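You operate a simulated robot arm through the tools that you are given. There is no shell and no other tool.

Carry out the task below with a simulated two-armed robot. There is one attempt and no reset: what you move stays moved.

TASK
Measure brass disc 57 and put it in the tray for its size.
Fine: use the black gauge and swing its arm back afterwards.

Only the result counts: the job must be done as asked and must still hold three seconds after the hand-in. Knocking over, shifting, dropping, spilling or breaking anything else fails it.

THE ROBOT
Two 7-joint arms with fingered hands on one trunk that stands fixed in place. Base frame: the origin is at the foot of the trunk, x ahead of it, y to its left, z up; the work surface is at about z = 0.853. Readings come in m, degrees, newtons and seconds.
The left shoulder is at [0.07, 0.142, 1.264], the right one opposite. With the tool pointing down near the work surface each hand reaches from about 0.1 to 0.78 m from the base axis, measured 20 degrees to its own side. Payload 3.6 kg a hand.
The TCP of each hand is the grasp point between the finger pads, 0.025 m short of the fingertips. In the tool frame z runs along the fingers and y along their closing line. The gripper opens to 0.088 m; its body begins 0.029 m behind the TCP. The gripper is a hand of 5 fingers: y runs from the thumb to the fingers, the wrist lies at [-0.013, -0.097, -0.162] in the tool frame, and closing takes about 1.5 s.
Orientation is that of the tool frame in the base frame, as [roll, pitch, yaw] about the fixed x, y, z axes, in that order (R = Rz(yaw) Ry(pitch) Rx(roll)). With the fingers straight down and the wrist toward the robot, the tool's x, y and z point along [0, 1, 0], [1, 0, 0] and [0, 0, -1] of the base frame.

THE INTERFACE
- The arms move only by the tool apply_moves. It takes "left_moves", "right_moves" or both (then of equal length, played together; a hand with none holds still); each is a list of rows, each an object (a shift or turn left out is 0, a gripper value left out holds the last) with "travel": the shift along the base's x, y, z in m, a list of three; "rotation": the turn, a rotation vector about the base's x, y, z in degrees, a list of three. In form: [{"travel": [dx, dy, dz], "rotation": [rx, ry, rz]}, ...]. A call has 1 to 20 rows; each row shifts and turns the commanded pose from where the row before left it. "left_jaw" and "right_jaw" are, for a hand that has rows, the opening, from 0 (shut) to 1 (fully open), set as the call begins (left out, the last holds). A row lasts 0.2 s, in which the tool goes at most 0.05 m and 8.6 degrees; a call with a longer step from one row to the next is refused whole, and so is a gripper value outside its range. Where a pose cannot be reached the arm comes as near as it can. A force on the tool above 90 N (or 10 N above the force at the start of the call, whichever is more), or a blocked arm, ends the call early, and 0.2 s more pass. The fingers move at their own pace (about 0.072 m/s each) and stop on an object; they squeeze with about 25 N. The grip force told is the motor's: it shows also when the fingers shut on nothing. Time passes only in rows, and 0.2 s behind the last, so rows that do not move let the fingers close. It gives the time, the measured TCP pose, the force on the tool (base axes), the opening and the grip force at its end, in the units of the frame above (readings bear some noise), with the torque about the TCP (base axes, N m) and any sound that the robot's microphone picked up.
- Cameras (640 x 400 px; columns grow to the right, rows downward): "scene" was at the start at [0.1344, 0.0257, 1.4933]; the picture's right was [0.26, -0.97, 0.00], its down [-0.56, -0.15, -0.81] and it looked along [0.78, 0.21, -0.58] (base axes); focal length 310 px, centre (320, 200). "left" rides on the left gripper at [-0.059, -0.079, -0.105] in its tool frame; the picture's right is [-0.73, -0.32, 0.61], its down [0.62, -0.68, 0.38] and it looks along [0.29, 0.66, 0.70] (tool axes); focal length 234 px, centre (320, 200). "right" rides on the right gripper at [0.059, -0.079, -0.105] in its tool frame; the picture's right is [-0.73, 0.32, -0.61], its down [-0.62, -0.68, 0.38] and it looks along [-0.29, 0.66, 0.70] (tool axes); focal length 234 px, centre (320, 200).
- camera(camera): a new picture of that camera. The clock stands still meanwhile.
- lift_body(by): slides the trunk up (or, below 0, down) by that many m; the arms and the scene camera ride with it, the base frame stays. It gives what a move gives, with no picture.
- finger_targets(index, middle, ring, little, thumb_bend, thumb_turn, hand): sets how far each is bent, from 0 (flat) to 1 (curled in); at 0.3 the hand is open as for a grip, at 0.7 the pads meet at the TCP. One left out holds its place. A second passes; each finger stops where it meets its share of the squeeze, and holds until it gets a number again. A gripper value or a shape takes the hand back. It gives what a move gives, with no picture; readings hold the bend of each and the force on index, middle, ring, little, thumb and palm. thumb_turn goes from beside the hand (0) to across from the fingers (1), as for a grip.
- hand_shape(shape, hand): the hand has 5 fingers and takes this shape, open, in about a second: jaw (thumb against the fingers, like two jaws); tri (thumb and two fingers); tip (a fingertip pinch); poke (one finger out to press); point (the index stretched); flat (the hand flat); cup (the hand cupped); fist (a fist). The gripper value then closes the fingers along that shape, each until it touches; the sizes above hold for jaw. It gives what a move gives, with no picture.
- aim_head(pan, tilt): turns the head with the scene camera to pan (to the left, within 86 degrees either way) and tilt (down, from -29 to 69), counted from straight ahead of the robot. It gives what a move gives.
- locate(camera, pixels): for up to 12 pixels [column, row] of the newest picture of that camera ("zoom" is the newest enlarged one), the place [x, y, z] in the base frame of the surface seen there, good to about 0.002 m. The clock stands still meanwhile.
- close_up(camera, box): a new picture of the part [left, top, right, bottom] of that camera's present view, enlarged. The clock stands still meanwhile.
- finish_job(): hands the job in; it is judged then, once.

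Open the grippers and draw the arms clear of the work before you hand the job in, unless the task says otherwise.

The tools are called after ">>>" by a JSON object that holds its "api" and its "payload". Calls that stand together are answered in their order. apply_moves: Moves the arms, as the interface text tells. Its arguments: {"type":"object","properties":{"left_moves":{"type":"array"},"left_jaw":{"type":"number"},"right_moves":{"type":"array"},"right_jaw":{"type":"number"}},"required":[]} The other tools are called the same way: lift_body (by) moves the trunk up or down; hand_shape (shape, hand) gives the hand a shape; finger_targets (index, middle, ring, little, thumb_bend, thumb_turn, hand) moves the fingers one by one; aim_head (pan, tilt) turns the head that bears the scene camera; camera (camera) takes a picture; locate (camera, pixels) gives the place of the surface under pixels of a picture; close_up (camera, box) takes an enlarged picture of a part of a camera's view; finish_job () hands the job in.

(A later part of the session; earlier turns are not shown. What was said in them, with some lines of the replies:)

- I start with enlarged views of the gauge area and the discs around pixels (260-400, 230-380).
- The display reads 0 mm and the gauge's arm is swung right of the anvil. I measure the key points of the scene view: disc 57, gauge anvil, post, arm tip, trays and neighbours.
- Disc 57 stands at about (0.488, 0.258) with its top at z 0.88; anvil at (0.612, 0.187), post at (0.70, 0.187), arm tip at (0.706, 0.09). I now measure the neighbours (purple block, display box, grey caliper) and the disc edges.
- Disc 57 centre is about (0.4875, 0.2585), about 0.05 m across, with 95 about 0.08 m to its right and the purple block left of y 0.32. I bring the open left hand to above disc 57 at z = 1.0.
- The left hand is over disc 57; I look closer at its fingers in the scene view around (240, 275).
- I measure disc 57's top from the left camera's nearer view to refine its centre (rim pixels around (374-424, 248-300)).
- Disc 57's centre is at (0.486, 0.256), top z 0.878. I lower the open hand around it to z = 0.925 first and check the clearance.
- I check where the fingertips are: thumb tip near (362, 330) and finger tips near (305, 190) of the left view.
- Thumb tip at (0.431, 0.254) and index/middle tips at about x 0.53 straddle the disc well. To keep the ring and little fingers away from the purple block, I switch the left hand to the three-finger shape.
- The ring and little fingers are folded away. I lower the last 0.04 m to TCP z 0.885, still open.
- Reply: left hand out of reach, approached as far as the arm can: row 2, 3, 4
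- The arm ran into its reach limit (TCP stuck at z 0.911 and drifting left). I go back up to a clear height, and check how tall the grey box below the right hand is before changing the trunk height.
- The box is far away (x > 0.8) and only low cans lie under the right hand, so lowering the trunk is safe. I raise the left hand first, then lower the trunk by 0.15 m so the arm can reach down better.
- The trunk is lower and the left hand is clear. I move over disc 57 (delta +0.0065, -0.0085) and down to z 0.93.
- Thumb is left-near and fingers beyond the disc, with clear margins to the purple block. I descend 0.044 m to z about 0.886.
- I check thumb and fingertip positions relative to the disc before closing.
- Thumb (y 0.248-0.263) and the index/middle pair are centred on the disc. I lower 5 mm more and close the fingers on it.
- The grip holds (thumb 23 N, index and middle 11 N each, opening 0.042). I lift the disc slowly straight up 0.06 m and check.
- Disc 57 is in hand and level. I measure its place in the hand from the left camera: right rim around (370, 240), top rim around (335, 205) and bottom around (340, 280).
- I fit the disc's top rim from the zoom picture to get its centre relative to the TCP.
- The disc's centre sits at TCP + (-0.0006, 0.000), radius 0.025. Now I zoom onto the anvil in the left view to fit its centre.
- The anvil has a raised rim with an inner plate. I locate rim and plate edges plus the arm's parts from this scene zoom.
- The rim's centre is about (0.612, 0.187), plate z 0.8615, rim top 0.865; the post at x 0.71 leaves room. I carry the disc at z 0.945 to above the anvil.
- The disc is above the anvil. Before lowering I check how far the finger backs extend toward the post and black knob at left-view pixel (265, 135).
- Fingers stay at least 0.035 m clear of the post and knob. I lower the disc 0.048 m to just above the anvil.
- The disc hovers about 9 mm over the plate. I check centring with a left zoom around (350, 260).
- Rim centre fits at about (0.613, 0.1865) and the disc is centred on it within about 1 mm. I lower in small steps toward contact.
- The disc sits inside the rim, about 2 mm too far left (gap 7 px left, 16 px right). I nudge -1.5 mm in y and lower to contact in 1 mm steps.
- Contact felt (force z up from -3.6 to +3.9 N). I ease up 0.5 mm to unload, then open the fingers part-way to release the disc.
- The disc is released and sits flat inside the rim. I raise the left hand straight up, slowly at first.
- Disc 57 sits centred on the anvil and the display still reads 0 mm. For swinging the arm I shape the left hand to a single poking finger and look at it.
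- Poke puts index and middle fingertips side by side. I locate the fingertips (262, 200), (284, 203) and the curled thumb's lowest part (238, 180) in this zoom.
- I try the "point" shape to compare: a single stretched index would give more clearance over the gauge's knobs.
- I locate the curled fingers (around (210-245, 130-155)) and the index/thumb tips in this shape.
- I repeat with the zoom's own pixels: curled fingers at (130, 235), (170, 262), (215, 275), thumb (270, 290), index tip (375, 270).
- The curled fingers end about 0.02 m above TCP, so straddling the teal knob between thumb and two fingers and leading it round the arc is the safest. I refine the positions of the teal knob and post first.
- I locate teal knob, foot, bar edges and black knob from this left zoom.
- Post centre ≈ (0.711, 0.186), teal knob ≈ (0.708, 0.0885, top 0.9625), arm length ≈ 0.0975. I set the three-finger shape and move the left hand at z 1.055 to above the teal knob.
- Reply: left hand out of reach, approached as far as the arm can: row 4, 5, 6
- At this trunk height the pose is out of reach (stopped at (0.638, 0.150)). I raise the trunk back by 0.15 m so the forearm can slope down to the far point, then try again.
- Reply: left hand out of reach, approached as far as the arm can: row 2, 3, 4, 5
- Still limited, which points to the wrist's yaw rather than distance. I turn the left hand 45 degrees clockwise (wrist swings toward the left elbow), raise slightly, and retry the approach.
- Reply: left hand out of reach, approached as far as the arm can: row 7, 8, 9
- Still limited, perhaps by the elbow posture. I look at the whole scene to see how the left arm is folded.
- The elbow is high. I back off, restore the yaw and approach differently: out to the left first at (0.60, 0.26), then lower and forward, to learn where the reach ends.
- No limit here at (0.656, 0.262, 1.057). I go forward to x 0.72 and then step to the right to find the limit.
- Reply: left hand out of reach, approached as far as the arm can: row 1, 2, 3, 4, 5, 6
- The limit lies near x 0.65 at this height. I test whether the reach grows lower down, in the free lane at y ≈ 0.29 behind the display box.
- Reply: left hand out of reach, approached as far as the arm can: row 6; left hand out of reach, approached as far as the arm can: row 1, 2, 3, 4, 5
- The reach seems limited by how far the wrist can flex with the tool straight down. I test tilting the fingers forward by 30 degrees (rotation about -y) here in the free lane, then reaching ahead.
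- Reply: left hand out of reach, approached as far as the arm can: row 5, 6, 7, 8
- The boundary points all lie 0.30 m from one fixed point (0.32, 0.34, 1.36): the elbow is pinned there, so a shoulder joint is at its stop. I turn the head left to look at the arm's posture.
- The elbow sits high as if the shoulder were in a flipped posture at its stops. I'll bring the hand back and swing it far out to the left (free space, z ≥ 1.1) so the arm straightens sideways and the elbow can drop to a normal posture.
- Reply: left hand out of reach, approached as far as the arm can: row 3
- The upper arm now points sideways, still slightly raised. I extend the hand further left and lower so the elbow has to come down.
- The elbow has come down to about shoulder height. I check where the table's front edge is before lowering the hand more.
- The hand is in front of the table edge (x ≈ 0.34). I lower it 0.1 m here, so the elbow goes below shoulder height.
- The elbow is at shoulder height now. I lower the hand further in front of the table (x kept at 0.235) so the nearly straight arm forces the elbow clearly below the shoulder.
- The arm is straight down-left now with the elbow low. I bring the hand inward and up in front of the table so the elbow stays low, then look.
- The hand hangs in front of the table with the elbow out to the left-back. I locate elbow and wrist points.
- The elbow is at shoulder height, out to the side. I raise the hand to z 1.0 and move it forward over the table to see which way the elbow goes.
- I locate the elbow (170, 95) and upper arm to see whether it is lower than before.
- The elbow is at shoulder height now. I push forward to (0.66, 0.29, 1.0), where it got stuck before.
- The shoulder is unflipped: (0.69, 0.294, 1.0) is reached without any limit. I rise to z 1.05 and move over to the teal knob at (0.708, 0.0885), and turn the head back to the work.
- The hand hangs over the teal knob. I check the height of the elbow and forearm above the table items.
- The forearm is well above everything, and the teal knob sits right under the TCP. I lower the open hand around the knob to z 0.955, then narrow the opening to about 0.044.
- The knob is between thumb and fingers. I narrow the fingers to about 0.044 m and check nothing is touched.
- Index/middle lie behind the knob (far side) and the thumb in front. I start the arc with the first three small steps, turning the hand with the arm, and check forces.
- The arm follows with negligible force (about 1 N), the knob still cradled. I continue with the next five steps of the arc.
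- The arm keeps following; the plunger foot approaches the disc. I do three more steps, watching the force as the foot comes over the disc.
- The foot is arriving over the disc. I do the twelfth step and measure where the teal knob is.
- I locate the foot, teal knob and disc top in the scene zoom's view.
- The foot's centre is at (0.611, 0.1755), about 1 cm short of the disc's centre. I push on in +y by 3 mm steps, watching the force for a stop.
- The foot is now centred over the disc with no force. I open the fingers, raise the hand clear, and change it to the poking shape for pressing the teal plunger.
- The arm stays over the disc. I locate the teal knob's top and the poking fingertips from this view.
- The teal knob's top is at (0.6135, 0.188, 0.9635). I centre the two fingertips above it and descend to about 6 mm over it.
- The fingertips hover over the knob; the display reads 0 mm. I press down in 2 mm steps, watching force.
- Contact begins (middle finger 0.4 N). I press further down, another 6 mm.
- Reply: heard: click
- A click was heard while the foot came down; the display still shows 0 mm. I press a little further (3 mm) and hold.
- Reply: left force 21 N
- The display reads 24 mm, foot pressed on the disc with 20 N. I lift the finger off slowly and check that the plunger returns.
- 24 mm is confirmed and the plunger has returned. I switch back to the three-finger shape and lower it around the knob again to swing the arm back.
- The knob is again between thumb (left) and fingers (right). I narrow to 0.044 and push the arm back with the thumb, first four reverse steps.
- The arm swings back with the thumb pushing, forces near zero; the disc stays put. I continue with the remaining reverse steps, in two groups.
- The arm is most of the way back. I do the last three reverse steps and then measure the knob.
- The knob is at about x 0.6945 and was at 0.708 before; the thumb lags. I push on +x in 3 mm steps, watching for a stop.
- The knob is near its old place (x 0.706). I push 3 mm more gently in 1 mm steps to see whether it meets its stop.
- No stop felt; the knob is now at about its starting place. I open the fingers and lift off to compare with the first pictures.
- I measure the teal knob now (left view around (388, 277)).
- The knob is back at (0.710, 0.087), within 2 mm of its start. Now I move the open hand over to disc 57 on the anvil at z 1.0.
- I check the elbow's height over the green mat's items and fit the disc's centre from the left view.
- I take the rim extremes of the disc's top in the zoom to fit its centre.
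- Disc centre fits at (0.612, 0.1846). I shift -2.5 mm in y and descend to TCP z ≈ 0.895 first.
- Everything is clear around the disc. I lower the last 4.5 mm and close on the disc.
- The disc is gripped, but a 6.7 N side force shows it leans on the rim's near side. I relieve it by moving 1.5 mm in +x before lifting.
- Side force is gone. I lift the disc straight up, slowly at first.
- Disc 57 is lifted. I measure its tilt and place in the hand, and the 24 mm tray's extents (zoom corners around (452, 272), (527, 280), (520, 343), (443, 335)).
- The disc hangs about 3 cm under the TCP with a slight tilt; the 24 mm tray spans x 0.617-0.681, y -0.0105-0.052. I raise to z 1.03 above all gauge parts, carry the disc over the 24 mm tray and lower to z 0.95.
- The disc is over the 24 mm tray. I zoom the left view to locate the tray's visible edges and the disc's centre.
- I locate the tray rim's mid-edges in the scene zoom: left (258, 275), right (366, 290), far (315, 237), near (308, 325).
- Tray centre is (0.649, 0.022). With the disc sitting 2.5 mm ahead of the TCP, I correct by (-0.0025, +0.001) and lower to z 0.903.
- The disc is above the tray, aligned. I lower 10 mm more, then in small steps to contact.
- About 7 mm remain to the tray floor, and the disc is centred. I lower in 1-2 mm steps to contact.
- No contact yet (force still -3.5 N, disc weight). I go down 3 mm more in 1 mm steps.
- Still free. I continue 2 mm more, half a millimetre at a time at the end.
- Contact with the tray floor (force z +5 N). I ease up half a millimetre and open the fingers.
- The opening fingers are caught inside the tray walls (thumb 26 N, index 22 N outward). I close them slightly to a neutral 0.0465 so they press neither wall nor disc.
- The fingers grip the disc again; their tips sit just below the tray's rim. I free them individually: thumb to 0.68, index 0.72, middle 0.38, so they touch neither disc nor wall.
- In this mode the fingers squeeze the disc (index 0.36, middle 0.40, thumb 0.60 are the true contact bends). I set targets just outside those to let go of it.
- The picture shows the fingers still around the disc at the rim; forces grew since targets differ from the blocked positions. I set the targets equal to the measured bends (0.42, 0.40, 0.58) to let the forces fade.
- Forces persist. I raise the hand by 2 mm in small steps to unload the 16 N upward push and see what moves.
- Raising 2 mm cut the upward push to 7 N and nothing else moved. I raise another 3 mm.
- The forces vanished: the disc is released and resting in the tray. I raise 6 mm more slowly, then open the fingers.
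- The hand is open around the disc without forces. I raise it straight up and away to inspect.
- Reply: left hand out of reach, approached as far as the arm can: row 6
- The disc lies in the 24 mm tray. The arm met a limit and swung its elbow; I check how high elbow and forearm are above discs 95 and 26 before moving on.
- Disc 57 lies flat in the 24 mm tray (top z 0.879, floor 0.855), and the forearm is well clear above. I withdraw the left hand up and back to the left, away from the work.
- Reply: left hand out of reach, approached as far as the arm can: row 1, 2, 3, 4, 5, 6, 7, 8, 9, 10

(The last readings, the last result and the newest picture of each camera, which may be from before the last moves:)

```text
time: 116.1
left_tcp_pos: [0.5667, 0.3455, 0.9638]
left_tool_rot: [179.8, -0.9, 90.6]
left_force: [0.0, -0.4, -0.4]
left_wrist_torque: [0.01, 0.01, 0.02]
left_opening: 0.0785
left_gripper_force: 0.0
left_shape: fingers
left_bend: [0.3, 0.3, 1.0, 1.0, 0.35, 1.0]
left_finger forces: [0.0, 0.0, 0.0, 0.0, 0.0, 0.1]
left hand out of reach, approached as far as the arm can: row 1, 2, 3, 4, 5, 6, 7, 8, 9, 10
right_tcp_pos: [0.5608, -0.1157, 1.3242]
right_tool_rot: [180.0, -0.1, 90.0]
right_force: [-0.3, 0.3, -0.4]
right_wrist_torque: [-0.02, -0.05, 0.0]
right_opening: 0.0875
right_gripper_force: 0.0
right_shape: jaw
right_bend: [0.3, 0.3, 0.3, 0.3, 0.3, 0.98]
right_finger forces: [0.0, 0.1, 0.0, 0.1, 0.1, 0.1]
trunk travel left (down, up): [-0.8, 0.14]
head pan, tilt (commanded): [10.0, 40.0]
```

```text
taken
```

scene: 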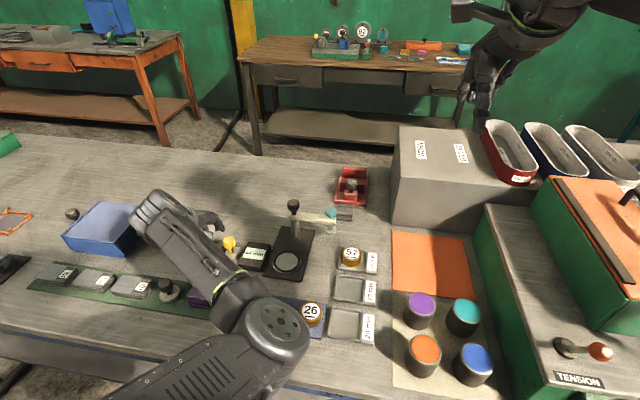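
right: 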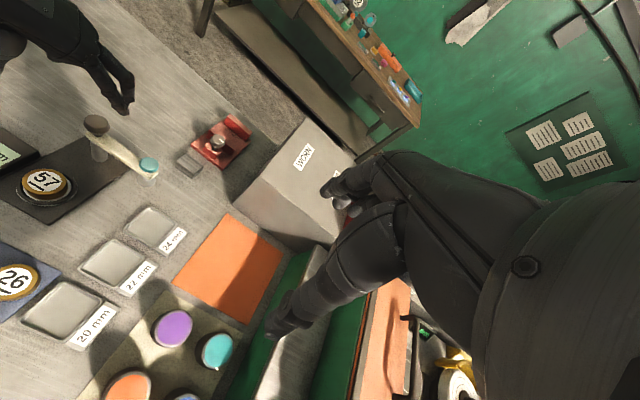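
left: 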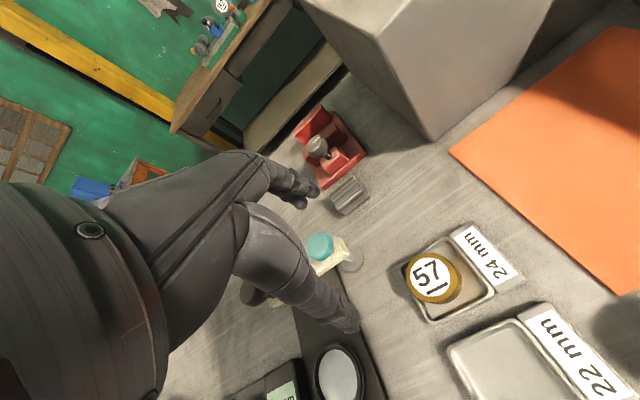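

The clamped arm ended lower than commanded (z 0.964, above the caliper) with the elbow inward. I check the clearances before any further move.

>>> {"api": "locate", "payload": {"camera": "scene", "pixels": [[270, 325], [245, 300], [300, 345], [230, 285], [200, 250], [165, 205], [210, 230], [228, 243], [310, 312], [285, 360]]}}

>>> {"api": "close_up", "payload": {"camera": "scene", "box": [120, 180, 340, 370]}}

>>> {"api": "camera", "payload": {"camera": "left"}}

```text
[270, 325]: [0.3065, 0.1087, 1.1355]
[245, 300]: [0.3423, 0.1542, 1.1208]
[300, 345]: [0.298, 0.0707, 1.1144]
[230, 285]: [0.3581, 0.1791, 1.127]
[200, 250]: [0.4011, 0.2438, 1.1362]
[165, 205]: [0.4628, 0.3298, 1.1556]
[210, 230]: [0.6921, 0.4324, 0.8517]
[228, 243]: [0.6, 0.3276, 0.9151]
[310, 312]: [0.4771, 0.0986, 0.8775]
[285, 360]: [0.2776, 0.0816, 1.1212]
```

```text
2.11 times, centred on (230, 275) of scene
```

zoom: 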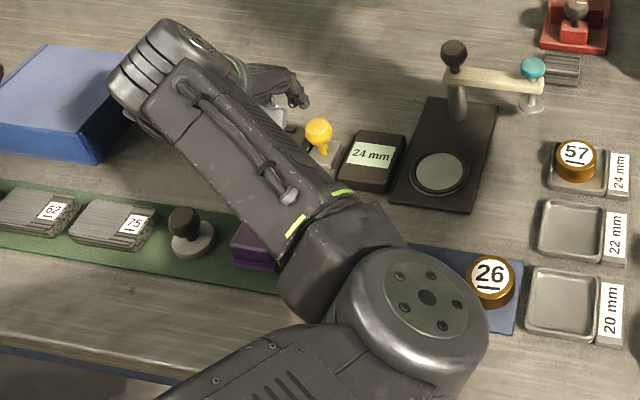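

```text
taken
```

left: 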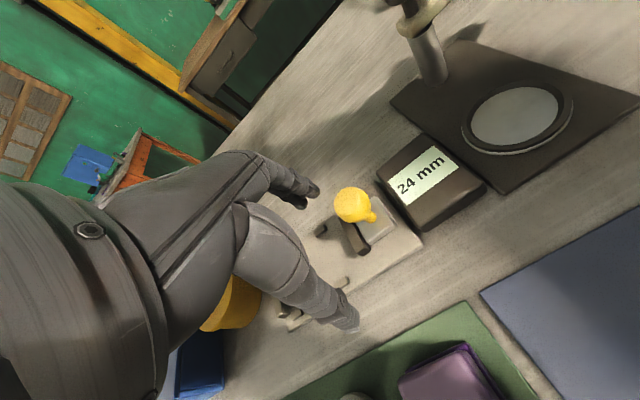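

Nothing is touched: forearm and elbow are above 1.07, fingertips 2.5 cm over the yellow knob. I raise the hand carefully and watch how it moves.

>>> {"api": "apply_moves", "payload": {"left_moves": [{"travel": [0, 0, 0.01]}, {"travel": [0, 0, 0.02]}, {"travel": [-0.01, 0, 0.02]}, {}]}}

>>> {"api": "camera", "payload": {"camera": "scene"}}

```text
time: 117.1
left_tcp_pos: [0.5808, 0.3496, 0.9989]
left_tool_rot: [-180.0, 0.2, 89.8]
left_force: [0.3, 0.8, 1.1]
left_wrist_torque: [0.02, 0.03, 0.03]
left_opening: 0.0791
left_gripper_force: 0.1
left_shape: fingers
left_bend: [0.3, 0.3, 1.0, 1.0, 0.35, 1.0]
left_finger forces: [0.1, 0.1, 0.0, 0.1, 0.0, 0.0]
left hand out of reach, approached as far as the arm can: row 1, 2, 3
right_tcp_pos: [0.5609, -0.1166, 1.3232]
right_tool_rot: [-180.0, 0.1, 89.9]
right_force: [-0.5, -0.6, 0.3]
right_wrist_torque: [-0.01, 0.0, 0.0]
right_opening: 0.0876
right_gripper_force: 0.1
right_shape: jaw
right_bend: [0.3, 0.3, 0.3, 0.3, 0.3, 0.98]
right_finger forces: [0.0, 0.0, 0.0, 0.1, 0.0, 0.0]
trunk travel left (down, up): [-0.8, 0.14]
head pan, tilt (commanded): [10.0, 40.0]
```

```text
taken
```

scene: 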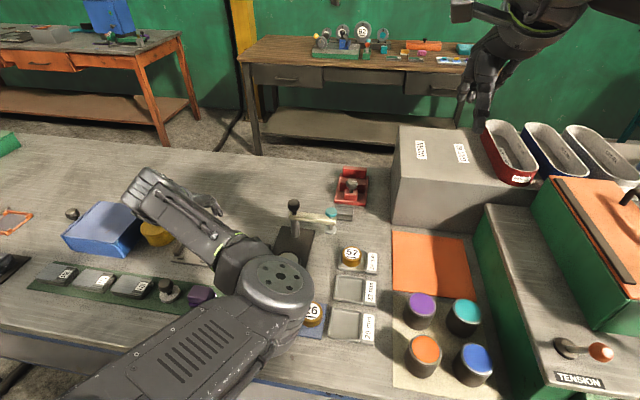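

The arm keeps shifting oddly near its limit, so instead I raise the whole trunk by 0.13 m, which lifts both arms straight up and clear of the work.

>>> {"api": "lift_body", "payload": {"by": 0.13}}

>>> {"api": "camera", "payload": {"camera": "scene"}}

>>> {"api": "camera", "payload": {"camera": "left"}}

```text
time: 118.7
left_tcp_pos: [0.5803, 0.3509, 1.128]
left_tool_rot: [180.0, 0.0, 89.8]
left_force: [0.6, -0.6, 0.1]
left_wrist_torque: [0.0, -0.02, 0.03]
left_opening: 0.0786
left_gripper_force: 0.1
left_shape: fingers
left_bend: [0.3, 0.3, 1.0, 1.0, 0.35, 1.0]
left_finger forces: [0.0, 0.1, 0.0, 0.0, 0.0, 0.0]
right_tcp_pos: [0.5608, -0.1178, 1.4547]
right_tool_rot: [-180.0, -0.1, 90.1]
right_force: [0.2, 0.7, -0.5]
right_wrist_torque: [-0.02, 0.0, 0.03]
right_opening: 0.0876
right_gripper_force: 0.0
right_shape: jaw
right_bend: [0.3, 0.3, 0.3, 0.3, 0.3, 0.98]
right_finger forces: [0.0, 0.0, 0.1, 0.1, 0.0, 0.1]
trunk travel left (down, up): [-0.93, 0.01]
head pan, tilt (commanded): [10.0, 40.0]
```

```text
taken
```

scene: 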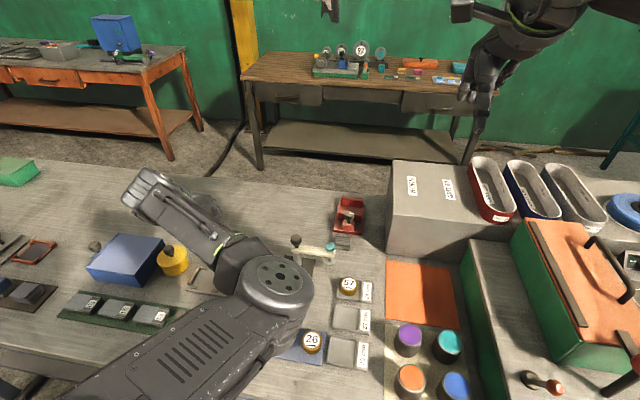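

```text
taken
```

left: 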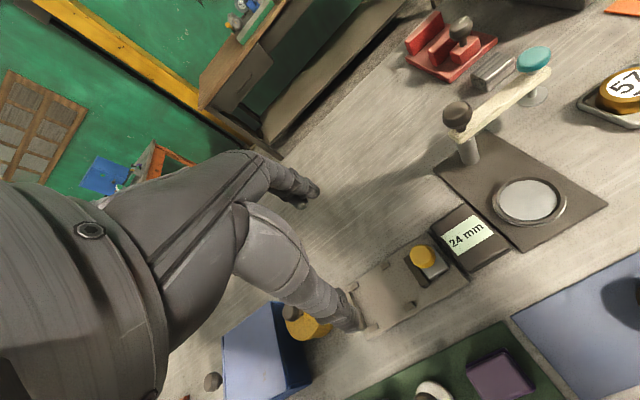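

Both arms are clear now. I verify that gauge, display, tray and neighbours are where they were: anvil (530, 200), base corners, teal knob (535, 60), and others in the left view.

>>> {"api": "close_up", "payload": {"camera": "left", "box": [340, 20, 640, 290]}}

>>> {"api": "locate", "payload": {"camera": "left", "pixels": [[529, 200], [500, 203], [560, 195], [605, 205], [513, 248], [437, 172], [535, 58], [457, 115], [468, 232], [422, 257], [625, 90], [500, 370]]}}

```text
1.48 times, centred on (490, 155) of left
```

zoom: 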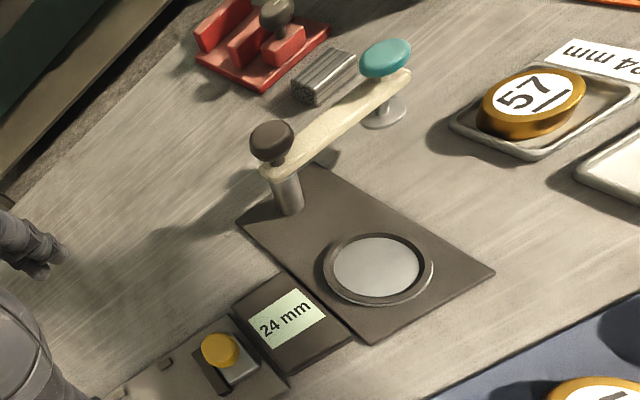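

```text
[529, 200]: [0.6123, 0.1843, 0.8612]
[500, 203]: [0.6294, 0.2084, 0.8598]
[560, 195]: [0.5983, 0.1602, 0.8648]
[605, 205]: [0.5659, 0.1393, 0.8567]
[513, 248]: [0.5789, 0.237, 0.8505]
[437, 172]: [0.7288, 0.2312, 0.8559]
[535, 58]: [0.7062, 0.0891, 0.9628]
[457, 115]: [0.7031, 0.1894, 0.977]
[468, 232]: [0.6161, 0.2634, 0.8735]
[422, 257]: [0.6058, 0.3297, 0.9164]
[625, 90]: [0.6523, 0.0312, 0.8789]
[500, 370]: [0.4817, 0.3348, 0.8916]
```

The gauge, display and caliper are unchanged, the arm is back. I check the disc's exact seat in the tray once more.

>>> {"api": "locate", "payload": {"camera": "zoom", "pixels": [[533, 98], [485, 103], [580, 88], [525, 117], [540, 77], [455, 125], [520, 150], [600, 110], [635, 90], [560, 130]]}}

>>> {"api": "close_up", "payload": {"camera": "scene", "box": [280, 230, 400, 390]}}

```text
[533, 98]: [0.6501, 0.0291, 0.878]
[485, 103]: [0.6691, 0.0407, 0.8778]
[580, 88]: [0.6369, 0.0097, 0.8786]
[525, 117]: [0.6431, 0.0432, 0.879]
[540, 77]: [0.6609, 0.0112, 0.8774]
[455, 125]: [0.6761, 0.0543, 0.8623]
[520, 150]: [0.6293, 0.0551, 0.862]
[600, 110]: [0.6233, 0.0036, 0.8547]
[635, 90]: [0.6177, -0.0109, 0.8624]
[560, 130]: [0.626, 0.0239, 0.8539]
```

```text
2.50 times, centred on (340, 310) of scene
```

zoom: 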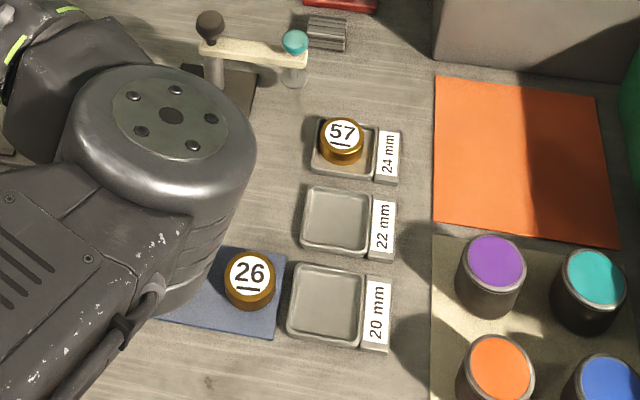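

Disc 57 sits flat, centred at (0.6525, 0.026) inside the 24 mm tray. I try to draw the left hand a bit further up and back in small steps, checking.

>>> {"api": "apply_moves", "payload": {"left_moves": [{"travel": [-0.01, 0.02, 0.03]}, {"travel": [-0.01, 0.02, 0.03]}, {"travel": [-0.01, 0.02, 0.03]}, {}]}}

>>> {"api": "camera", "payload": {"camera": "scene"}}

```text
time: 119.7
left_tcp_pos: [0.551, 0.4117, 1.218]
left_tool_rot: [-179.9, 0.0, 89.8]
left_force: [0.8, -0.4, -1.0]
left_wrist_torque: [0.0, -0.01, -0.02]
left_opening: 0.079
left_gripper_force: 0.0
left_shape: fingers
left_bend: [0.3, 0.3, 1.0, 1.0, 0.35, 1.0]
left_finger forces: [0.0, 0.0, 0.1, 0.0, 0.1, 0.0]
right_tcp_pos: [0.5609, -0.1173, 1.4549]
right_tool_rot: [180.0, 0.0, 90.0]
right_force: [-0.3, -0.3, -0.4]
right_wrist_torque: [0.04, -0.04, -0.02]
right_opening: 0.0877
right_gripper_force: 0.1
right_shape: jaw
right_bend: [0.3, 0.3, 0.3, 0.3, 0.3, 0.98]
right_finger forces: [0.0, 0.1, 0.0, 0.0, 0.1, 0.0]
trunk travel left (down, up): [-0.93, 0.01]
head pan, tilt (commanded): [10.0, 40.0]
```

```text
taken
```

scene: 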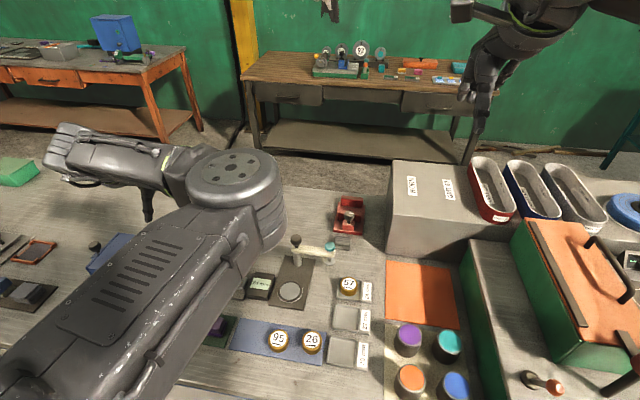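

No limit now: the left arm is high (z 1.22), and discs 95 and 26 are in place. I open the left hand fully in its jaw shape before handing in.

>>> {"api": "hand_shape", "payload": {"hand": "left", "shape": "jaw"}}

>>> {"api": "close_up", "payload": {"camera": "scene", "box": [190, 220, 400, 380]}}

```text
time: 120.6
left_tcp_pos: [0.5525, 0.4104, 1.2179]
left_tool_rot: [-180.0, 0.0, 89.8]
left_force: [-0.3, 0.0, -0.7]
left_wrist_torque: [-0.03, -0.05, 0.0]
left_opening: 0.0878
left_gripper_force: 0.0
left_shape: jaw
left_bend: [0.3, 0.3, 0.3, 0.3, 0.3, 0.98]
left_finger forces: [0.0, 0.0, 0.0, 0.1, 0.0, 0.1]
right_tcp_pos: [0.561, -0.1162, 1.4552]
right_tool_rot: [-180.0, -0.1, 90.0]
right_force: [-0.2, 0.1, 1.1]
right_wrist_torque: [0.03, -0.02, 0.0]
right_opening: 0.0879
right_gripper_force: 0.0
right_shape: jaw
right_bend: [0.3, 0.3, 0.3, 0.3, 0.3, 0.98]
right_finger forces: [0.1, 0.0, 0.0, 0.0, 0.1, 0.1]
trunk travel left (down, up): [-0.93, 0.01]
head pan, tilt (commanded): [10.0, 40.0]
```

```text
2.50 times, centred on (295, 300) of scene
```

zoom: 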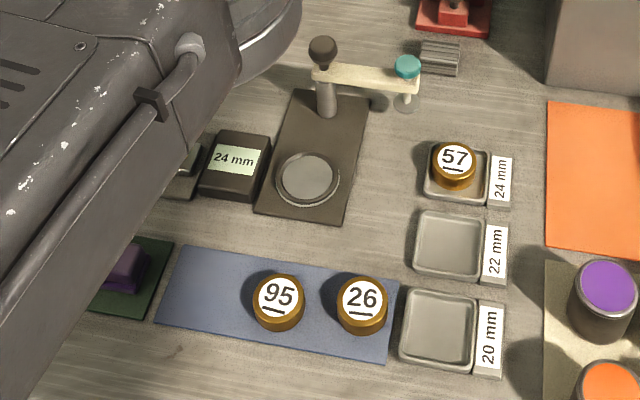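

Disc 57 is in the 24 mm tray, the gauge's display reads 24 mm, and its arm is swung back. The other discs stand where they were and both hands are open and clear, so I hand the job in.

>>> {"api": "finish_job", "payload": {}}

```text
The job is handed in.
```

Disc 57 measured 24 mm on the black gauge and now lies flat in the 24 mm tray. The job is handed in; I don't have the verdict on it.

- **Gauge:** its arm is swung back, with the knob within about 2 mm of where it started. The display still shows 24 mm.
- **Tray:** on release, the fingers caught for a moment on the inside of the tray walls. I saw the tray shift by less than a millimetre at most.
- **Surroundings:** in the final pictures, discs 95 and 26, the display box and the caliper were in their original places.
- **Arms:** both hands are open and raised clear of the table. The trunk is about 0.13 m higher than at the start.
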